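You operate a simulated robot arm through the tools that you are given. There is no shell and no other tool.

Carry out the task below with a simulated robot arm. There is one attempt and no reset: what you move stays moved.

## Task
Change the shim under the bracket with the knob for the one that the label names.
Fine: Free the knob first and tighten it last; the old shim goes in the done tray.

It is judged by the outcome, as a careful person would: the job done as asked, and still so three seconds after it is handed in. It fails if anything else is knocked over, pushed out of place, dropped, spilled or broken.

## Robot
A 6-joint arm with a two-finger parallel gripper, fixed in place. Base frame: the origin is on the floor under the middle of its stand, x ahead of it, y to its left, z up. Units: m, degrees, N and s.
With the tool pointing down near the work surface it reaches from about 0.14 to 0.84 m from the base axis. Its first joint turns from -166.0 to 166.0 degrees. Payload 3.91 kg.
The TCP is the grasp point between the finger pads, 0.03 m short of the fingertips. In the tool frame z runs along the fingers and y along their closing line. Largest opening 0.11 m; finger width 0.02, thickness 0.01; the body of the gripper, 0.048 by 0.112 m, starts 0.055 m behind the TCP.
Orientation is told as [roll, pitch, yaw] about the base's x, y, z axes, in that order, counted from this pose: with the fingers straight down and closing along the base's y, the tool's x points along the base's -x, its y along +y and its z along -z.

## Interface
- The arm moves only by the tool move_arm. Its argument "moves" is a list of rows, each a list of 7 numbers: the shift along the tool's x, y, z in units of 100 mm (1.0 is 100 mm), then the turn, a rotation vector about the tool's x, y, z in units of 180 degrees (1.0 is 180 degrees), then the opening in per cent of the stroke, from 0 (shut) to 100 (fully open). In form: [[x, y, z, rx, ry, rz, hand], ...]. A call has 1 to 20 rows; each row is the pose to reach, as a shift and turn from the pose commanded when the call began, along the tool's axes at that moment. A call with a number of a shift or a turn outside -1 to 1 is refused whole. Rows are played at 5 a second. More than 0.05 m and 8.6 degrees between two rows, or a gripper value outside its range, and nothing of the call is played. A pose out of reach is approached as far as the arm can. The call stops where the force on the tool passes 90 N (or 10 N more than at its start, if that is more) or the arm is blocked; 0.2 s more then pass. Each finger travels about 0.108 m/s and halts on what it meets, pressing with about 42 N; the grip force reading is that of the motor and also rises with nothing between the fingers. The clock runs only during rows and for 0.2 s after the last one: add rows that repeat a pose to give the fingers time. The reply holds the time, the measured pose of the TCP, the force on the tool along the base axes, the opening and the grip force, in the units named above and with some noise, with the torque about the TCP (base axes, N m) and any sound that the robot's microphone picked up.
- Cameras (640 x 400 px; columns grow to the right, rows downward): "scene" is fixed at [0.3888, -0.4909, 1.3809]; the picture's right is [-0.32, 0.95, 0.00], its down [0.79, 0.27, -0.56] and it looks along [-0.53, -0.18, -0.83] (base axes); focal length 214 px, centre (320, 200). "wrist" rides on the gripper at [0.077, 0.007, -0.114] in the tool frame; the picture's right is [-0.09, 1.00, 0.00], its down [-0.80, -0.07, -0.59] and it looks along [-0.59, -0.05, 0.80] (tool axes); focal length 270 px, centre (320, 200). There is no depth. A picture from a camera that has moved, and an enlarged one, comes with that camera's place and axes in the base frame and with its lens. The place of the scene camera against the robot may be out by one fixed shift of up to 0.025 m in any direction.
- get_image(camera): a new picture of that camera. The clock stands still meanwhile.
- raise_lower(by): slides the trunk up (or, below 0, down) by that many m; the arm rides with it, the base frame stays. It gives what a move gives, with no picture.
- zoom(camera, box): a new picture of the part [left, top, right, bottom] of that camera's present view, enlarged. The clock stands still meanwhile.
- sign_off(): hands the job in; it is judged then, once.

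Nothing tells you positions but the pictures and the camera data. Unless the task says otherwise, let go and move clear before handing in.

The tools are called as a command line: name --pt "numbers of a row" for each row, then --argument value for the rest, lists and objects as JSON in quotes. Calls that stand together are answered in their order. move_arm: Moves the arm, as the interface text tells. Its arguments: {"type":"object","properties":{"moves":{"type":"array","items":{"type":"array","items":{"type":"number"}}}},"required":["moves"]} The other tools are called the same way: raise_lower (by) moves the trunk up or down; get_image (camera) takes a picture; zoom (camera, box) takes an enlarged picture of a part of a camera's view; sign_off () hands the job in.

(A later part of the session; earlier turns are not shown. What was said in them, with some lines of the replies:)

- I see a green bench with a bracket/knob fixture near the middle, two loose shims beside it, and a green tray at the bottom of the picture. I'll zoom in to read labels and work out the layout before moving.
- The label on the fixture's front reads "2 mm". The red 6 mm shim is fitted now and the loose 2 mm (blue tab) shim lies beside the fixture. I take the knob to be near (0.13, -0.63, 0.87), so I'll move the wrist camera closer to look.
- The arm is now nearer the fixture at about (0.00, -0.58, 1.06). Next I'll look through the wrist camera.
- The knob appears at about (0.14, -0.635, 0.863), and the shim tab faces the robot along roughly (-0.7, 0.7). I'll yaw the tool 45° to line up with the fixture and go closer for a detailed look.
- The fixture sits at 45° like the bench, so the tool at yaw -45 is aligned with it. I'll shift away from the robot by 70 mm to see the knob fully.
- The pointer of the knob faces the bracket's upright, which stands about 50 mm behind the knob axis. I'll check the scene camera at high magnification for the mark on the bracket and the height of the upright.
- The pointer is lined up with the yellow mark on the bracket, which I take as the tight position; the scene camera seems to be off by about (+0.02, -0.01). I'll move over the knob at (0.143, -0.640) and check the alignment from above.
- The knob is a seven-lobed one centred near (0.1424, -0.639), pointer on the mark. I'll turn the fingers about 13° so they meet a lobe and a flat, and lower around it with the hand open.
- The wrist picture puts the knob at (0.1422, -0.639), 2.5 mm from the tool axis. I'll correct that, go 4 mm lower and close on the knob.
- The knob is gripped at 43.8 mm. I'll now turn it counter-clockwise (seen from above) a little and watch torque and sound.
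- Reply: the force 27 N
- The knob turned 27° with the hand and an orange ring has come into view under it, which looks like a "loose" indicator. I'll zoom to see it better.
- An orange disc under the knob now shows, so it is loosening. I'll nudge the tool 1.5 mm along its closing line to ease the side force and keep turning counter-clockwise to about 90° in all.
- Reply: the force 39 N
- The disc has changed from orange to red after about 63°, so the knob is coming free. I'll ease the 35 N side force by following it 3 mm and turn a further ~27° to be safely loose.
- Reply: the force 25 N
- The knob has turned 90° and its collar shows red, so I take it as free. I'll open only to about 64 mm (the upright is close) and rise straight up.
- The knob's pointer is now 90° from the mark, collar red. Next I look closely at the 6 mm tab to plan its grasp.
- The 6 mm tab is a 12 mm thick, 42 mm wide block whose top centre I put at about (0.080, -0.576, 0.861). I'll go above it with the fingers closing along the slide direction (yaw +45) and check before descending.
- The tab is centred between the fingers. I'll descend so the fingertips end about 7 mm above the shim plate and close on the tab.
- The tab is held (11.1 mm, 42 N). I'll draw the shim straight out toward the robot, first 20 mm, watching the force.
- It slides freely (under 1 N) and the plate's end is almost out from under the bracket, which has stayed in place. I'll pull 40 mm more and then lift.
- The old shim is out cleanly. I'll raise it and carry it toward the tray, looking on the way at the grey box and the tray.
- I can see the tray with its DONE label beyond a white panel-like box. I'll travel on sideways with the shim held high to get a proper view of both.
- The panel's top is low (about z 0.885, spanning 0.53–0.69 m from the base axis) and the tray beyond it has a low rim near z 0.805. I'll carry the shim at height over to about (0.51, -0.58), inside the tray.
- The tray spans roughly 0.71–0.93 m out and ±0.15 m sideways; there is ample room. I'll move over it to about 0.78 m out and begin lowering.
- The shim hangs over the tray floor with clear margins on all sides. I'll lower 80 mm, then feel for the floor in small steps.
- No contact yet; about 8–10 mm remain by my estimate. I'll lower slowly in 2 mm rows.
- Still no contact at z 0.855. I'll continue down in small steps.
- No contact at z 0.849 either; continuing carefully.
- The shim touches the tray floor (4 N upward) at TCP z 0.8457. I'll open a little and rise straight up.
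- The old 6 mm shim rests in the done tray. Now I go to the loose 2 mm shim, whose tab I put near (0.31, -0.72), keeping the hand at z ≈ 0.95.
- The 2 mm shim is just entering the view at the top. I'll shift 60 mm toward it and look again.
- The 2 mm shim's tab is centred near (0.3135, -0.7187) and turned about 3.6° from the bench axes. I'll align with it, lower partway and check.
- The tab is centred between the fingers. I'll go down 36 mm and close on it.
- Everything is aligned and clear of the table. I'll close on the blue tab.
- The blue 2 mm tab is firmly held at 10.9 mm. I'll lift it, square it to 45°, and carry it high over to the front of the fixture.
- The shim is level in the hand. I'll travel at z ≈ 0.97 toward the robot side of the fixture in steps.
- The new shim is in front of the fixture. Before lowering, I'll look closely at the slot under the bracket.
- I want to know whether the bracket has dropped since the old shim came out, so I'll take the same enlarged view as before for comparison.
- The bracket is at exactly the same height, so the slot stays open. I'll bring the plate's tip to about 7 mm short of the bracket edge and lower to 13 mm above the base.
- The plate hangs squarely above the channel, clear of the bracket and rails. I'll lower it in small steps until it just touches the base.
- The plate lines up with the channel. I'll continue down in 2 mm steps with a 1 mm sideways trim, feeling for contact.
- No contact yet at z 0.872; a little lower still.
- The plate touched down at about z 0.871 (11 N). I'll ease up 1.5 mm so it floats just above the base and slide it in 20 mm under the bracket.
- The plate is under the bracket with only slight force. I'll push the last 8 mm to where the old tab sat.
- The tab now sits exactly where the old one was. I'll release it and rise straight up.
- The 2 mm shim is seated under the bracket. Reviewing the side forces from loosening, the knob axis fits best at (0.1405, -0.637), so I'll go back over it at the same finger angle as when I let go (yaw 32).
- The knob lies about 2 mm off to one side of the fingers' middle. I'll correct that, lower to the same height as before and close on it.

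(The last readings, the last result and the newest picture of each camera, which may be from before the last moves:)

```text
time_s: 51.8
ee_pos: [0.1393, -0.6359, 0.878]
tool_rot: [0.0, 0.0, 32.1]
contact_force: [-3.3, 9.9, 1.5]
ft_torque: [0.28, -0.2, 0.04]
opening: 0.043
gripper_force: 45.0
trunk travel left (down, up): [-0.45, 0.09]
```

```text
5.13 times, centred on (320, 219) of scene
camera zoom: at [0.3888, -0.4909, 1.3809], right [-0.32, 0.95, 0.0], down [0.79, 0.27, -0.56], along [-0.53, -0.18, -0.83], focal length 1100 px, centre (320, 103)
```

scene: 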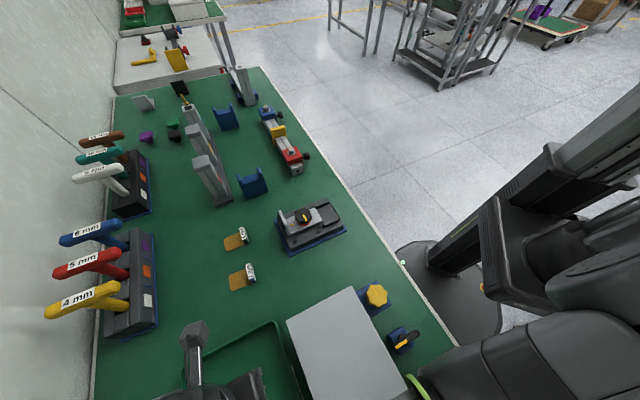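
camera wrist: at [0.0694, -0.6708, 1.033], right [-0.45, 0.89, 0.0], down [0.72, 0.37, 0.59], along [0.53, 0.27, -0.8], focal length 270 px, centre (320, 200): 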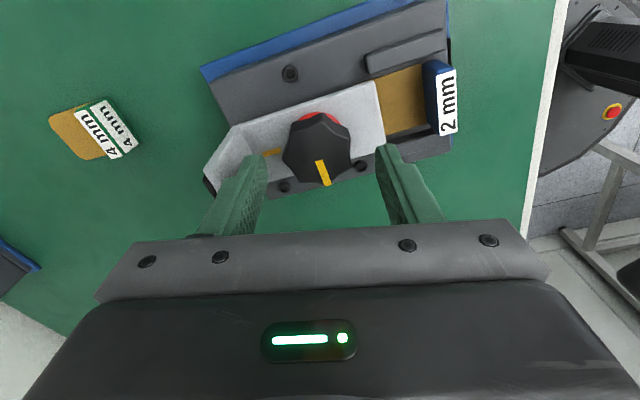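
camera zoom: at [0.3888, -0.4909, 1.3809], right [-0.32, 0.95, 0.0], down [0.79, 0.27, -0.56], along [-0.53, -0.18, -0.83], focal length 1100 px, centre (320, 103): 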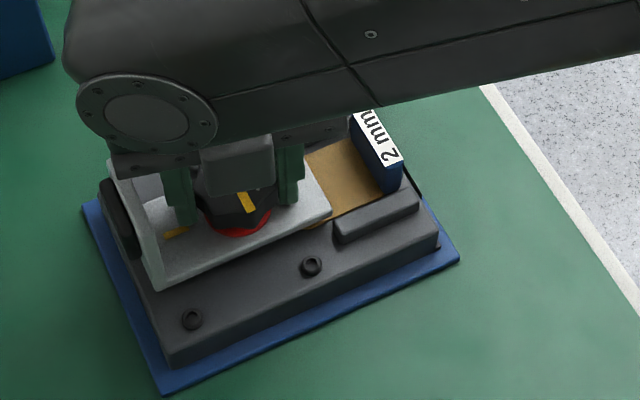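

The knob is well centred in the grip now. I'll turn clockwise about 60° first and check the collar.

move_arm --pt "0 0 0 0 0 0.04 20" --pt "0 0 0 0 0 0.08 20" --pt "0 0 0 0 0 0.12 20" --pt "0 0 0 0 0 0.16 20" --pt "0 0 0 0 0 0.2 20" --pt "0 0 0 0 0 0.24 20" --pt "0 0 0 0 0 0.28 20" --pt "0 0 0 0 0 0.32 20" --pt "0 0 0 0 0 0.32 20"

zoom --camera "wrist" --box '[220, 60, 420, 220]'

zoom --camera "scene" --box '[268, 180, 372, 258]'

```text
time_s: 53.8
ee_pos: [0.1395, -0.635, 0.8773]
tool_rot: [0.2, 0.0, -25.6]
contact_force: [-14.9, 12.2, -8.2]
ft_torque: [-0.25, 0.19, -0.04]
opening: 0.0433
gripper_force: 44.7
trunk travel left (down, up): [-0.45, 0.09]
```

```text
2.50 times, centred on (320, 140) of wrist
camera zoom: at [0.0731, -0.5959, 0.9921], right [0.51, 0.86, 0.0], down [0.69, -0.41, 0.59], along [0.51, -0.3, -0.8], focal length 676 px, centre (320, 350)
```

zoom: 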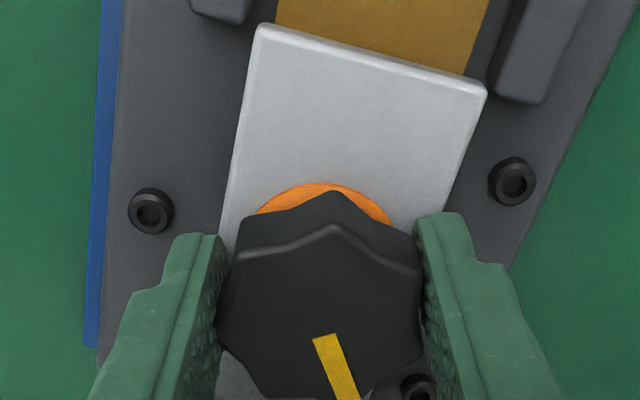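

```text
5.13 times, centred on (320, 219) of scene
camera zoom: at [0.3888, -0.4909, 1.3809], right [-0.32, 0.95, 0.0], down [0.79, 0.27, -0.56], along [-0.53, -0.18, -0.83], focal length 1100 px, centre (320, 103)
```

zoom: 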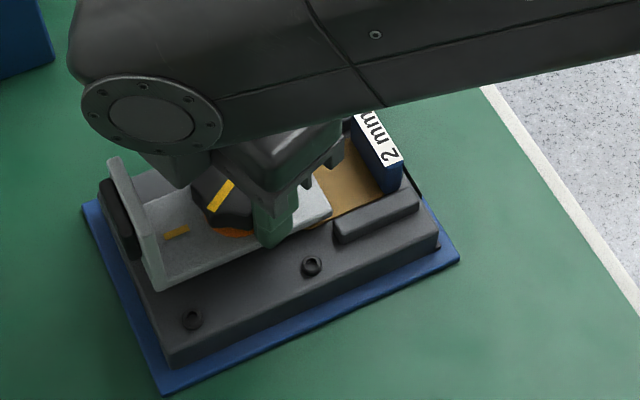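

The collar has turned orange on the way back to tight. I'll continue clockwise the remaining ~32° and check.

move_arm --pt "0 0 0 0 0 0.035 20" --pt "0 0 0 0 0 0.07 20" --pt "0 0 0 0 0 0.105 20" --pt "0 0 0 0 0 0.14 20" --pt "0 0 0 0 0 0.175 20" --pt "0 0 0 0 0 0.175 20"

zoom --camera "wrist" --box '[220, 60, 420, 220]'

zoom --camera "scene" --box '[268, 180, 372, 258]'

```text
time_s: 55.2
ee_pos: [0.139, -0.6345, 0.8773]
tool_rot: [0.2, 0.2, -57.1]
contact_force: [-12.7, 27.3, -10.0]
ft_torque: [-0.3, 0.28, 0.06]
opening: 0.0433
gripper_force: 44.8
trunk travel left (down, up): [-0.45, 0.09]
```

```text
2.50 times, centred on (320, 140) of wrist
camera zoom: at [0.1042, -0.5665, 0.9925], right [0.88, 0.47, 0.0], down [0.38, -0.71, 0.59], along [0.28, -0.52, -0.81], focal length 676 px, centre (320, 350)
```

zoom: 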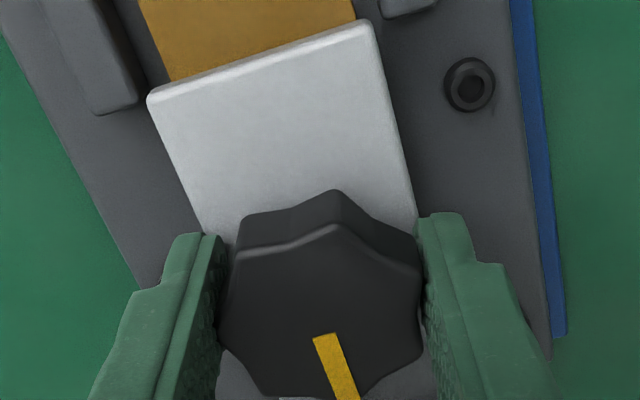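

```text
5.13 times, centred on (320, 219) of scene
camera zoom: at [0.3888, -0.4909, 1.3809], right [-0.32, 0.95, 0.0], down [0.79, 0.27, -0.56], along [-0.53, -0.18, -0.83], focal length 1100 px, centre (320, 103)
```

zoom: 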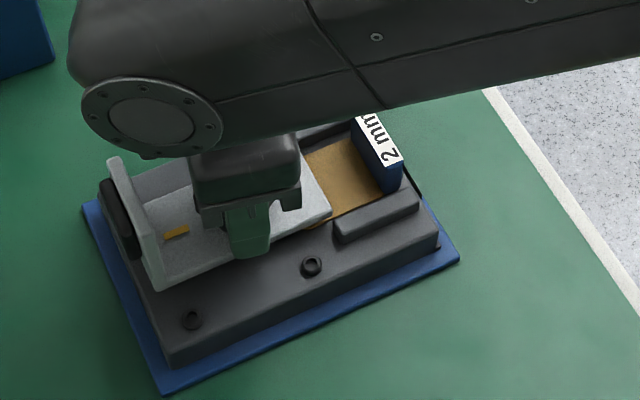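

The coloured collar has disappeared, as at the start. I'll press a few degrees further clockwise to be sure it is home, watching the torque.

move_arm --pt "0 0 0 0 0 0.006 20" --pt "0 0 0 0 0 0.012 20" --pt "0 0 0 0 0 0.018 20" --pt "0 0 0 0 0 0.018 20"

zoom --camera "wrist" --box '[220, 60, 420, 220]'

```text
time_s: 56.2
ee_pos: [0.1401, -0.6357, 0.8769]
tool_rot: [0.0, 0.2, -60.3]
contact_force: [-12.2, 23.9, -9.1]
ft_torque: [0.31, 0.52, 0.02]
opening: 0.0436
gripper_force: 44.9
trunk travel left (down, up): [-0.45, 0.09]
```

```text
2.50 times, centred on (320, 140) of wrist
camera zoom: at [0.1082, -0.5646, 0.9922], right [0.91, 0.42, 0.0], down [0.34, -0.73, 0.59], along [0.25, -0.54, -0.81], focal length 676 px, centre (320, 350)
```

zoom: 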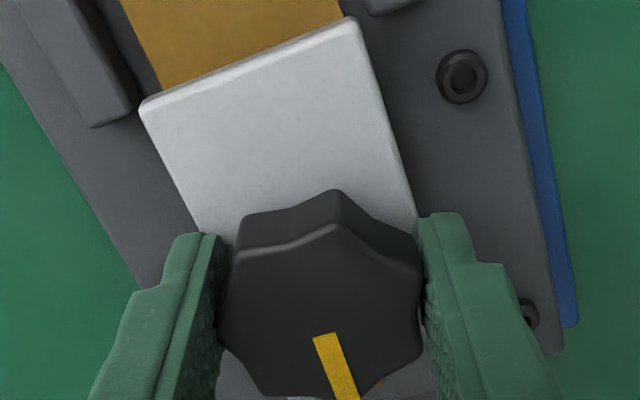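

The knob followed without slipping and the collar stays hidden. I'll open, rise and check the pointer against the mark.

move_arm --pt "0 0 0 0 0 0 50" --pt "0 0 0 0 0 0 62" --pt "0 0 -0.3 0 0 0 62" --pt "0 0 -0.6 0 0 0 62" --pt "0 0 -0.9 0 0 0 62" --pt "0 0 -0.9 0 0 0 62"

zoom --camera "wrist" --box '[220, 40, 420, 200]'

zoom --camera "scene" --box '[268, 190, 352, 258]'

```text
time_s: 57.6
ee_pos: [0.1411, -0.6347, 0.9672]
tool_rot: [0.0, 0.0, -60.3]
contact_force: [0.2, -0.1, 0.5]
ft_torque: [0.0, -0.03, -0.02]
opening: 0.0683
gripper_force: 0.0
trunk travel left (down, up): [-0.45, 0.09]
```

```text
2.50 times, centred on (320, 120) of wrist
camera zoom: at [0.1082, -0.5655, 1.082], right [0.91, 0.42, 0.0], down [0.34, -0.73, 0.59], along [0.25, -0.54, -0.8], focal length 676 px, centre (320, 400)
```

zoom: 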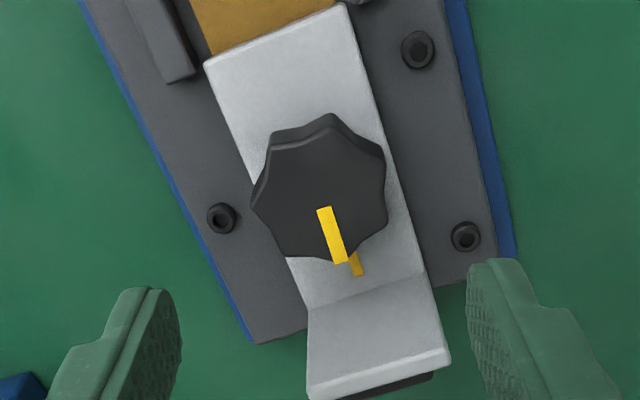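

```text
5.88 times, centred on (310, 224) of scene
camera zoom: at [0.3888, -0.4909, 1.3809], right [-0.32, 0.95, 0.0], down [0.79, 0.27, -0.56], along [-0.53, -0.18, -0.83], focal length 1262 px, centre (379, 59)
```

zoom: 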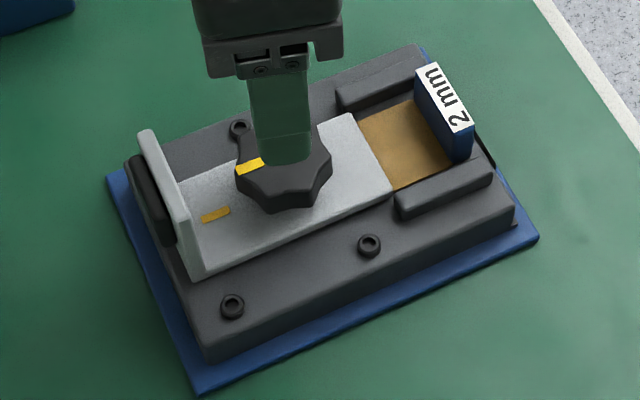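

The collar is hidden and the pointer is close to the mark. I'll return to the same viewpoint as my first close look (yaw -45) to compare precisely.

move_arm --pt "0 0 0.05 0 0 -0.0425 62" --pt "0.02 -0.03 0.1 0 0 -0.085 100" --pt "0.02 -0.03 0.1 0 0 -0.085 100"

zoom --camera "wrist" --box '[200, 50, 440, 200]'

```text
time_s: 58.4
ee_pos: [0.1357, -0.6367, 0.9567]
tool_rot: [0.0, 0.1, -45.0]
contact_force: [-0.3, 1.1, -0.4]
ft_torque: [-0.02, -0.02, 0.0]
opening: 0.1097
gripper_force: 0.1
trunk travel left (down, up): [-0.45, 0.09]
```

```text
2.67 times, centred on (320, 125) of wrist
camera zoom: at [0.0869, -0.5777, 1.0712], right [0.77, 0.64, 0.0], down [0.52, -0.62, 0.59], along [0.38, -0.46, -0.8], focal length 721 px, centre (320, 400)
```

zoom: 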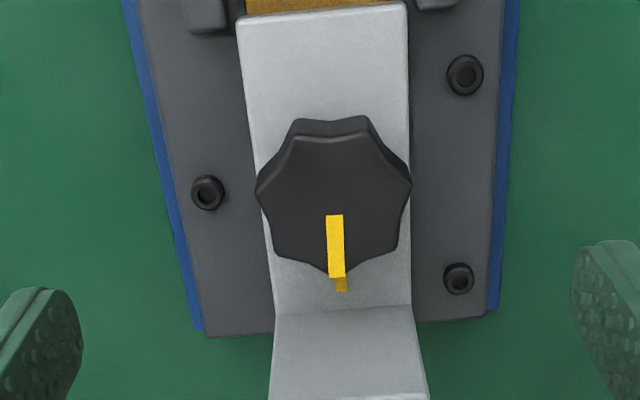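

The pointer is back on the mark (within about 2°), with the collar hidden, as in the original tight state. I'll move the arm clear and inspect the bracket and shim from both cameras.

move_arm --pt "0.2 0 -0.3 0 0 0 100" --pt "0.5 0 -0.6 0 0 0 100" --pt "0.8 0 -0.8 0 0 0 100" --pt "0.8 0 -0.8 0 0 0 100"

zoom --camera "scene" --box '[268, 190, 352, 258]'

zoom --camera "scene" --box '[305, 195, 345, 230]'

zoom --camera "wrist" --box '[220, 60, 420, 220]'

```text
time_s: 59.4
ee_pos: [0.0807, -0.5815, 1.0402]
tool_rot: [0.0, 0.0, -44.9]
contact_force: [0.2, -0.4, -0.5]
ft_torque: [0.01, 0.04, -0.04]
opening: 0.1099
gripper_force: 0.1
trunk travel left (down, up): [-0.45, 0.09]
```

```text
5.88 times, centred on (310, 224) of scene
camera zoom: at [0.3888, -0.4909, 1.3809], right [-0.32, 0.95, 0.0], down [0.79, 0.27, -0.56], along [-0.53, -0.18, -0.83], focal length 1262 px, centre (379, 59)
```

zoom: 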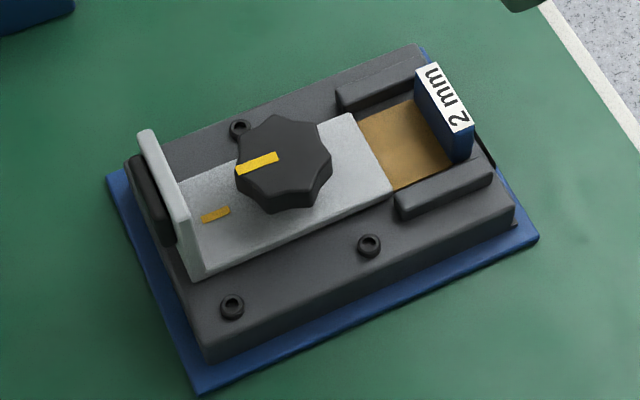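

```text
11.43 times, centred on (325, 212) of scene
camera zoom: at [0.3888, -0.4909, 1.3809], right [-0.32, 0.95, 0.0], down [0.79, 0.27, -0.56], along [-0.53, -0.18, -0.83], focal length 2451 px, centre (263, 57)
```

zoom: 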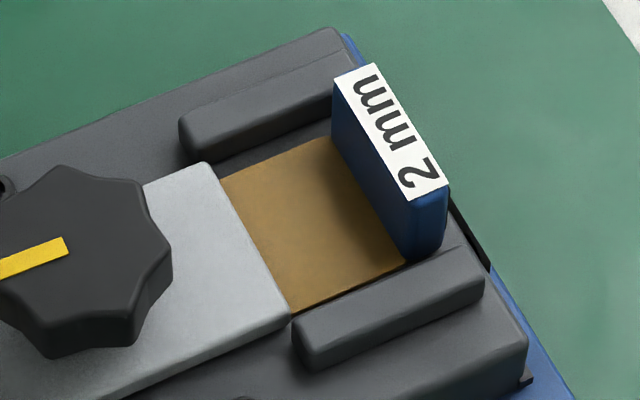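

```text
2.50 times, centred on (320, 140) of wrist
camera zoom: at [0.0317, -0.5221, 1.155], right [0.77, 0.64, 0.0], down [0.52, -0.62, 0.59], along [0.38, -0.45, -0.8], focal length 676 px, centre (320, 350)
```

zoom: 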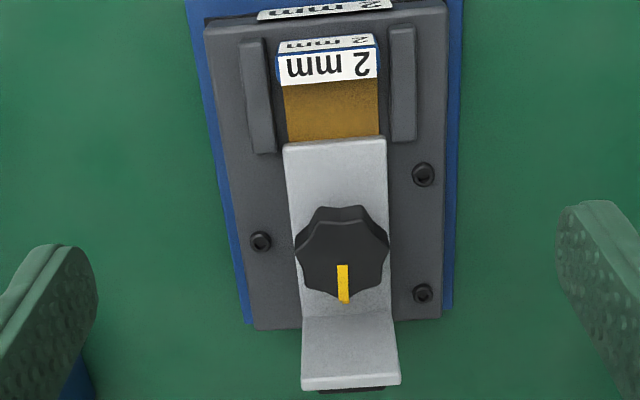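

The bracket has come down onto the 2 mm shim (about 4 mm lower than before), the pointer is on its mark, and the tab sits square. I'll take a last look at the whole bench and the tray.

get_image --camera "scene"

zoom --camera "scene" --box '[160, 270, 480, 400]'

```text
taken
```

scene: 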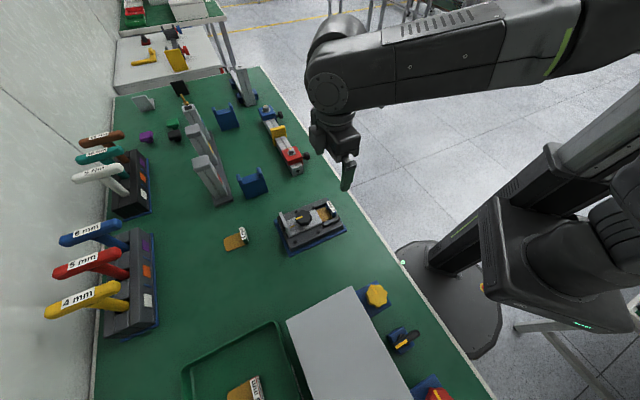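

```text
2.00 times, centred on (320, 335) of scene
camera zoom: at [0.3888, -0.4909, 1.3809], right [-0.32, 0.95, 0.0], down [0.79, 0.27, -0.56], along [-0.53, -0.18, -0.83], focal length 429 px, centre (320, -70)
```

zoom: 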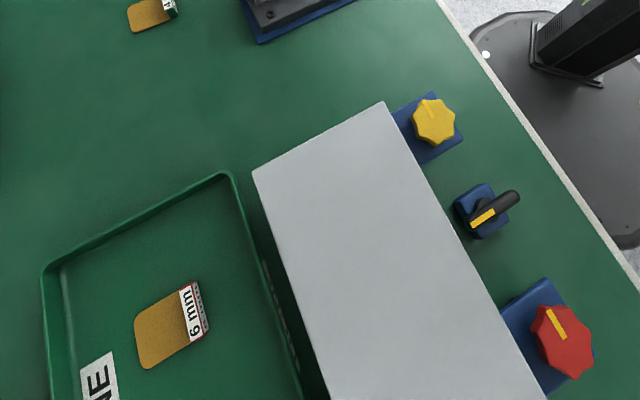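

The 2 mm shim is clamped under the bracket with the knob tight, and the old 6 mm shim lies in the done tray. Nothing else has moved and the arm is clear with its hand empty, so I'm handing the job in.

sign_off

```text
The job is handed in.
```

The shim change is finished and handed in. The label on the fixture reads 2 mm, so I swapped the 6 mm shim for the 2 mm one.

- **Knob freed first:** I turned it about 90° counter-clockwise until its collar showed red.
- **Old shim:** The 6 mm shim slid out freely and now lies flat in the done tray.
- **New shim:** The 2 mm shim sits where the old one was, with its tab in the same place.
- **Knob tightened last:** I turned it back until the collar was hidden and the pointer was within about 2° of its mark. I felt no hard stop. The bracket came down about 4 mm, which matches the thinner shim.

In the last pictures nothing else on the bench had moved, and the arm was clear with its hand empty.
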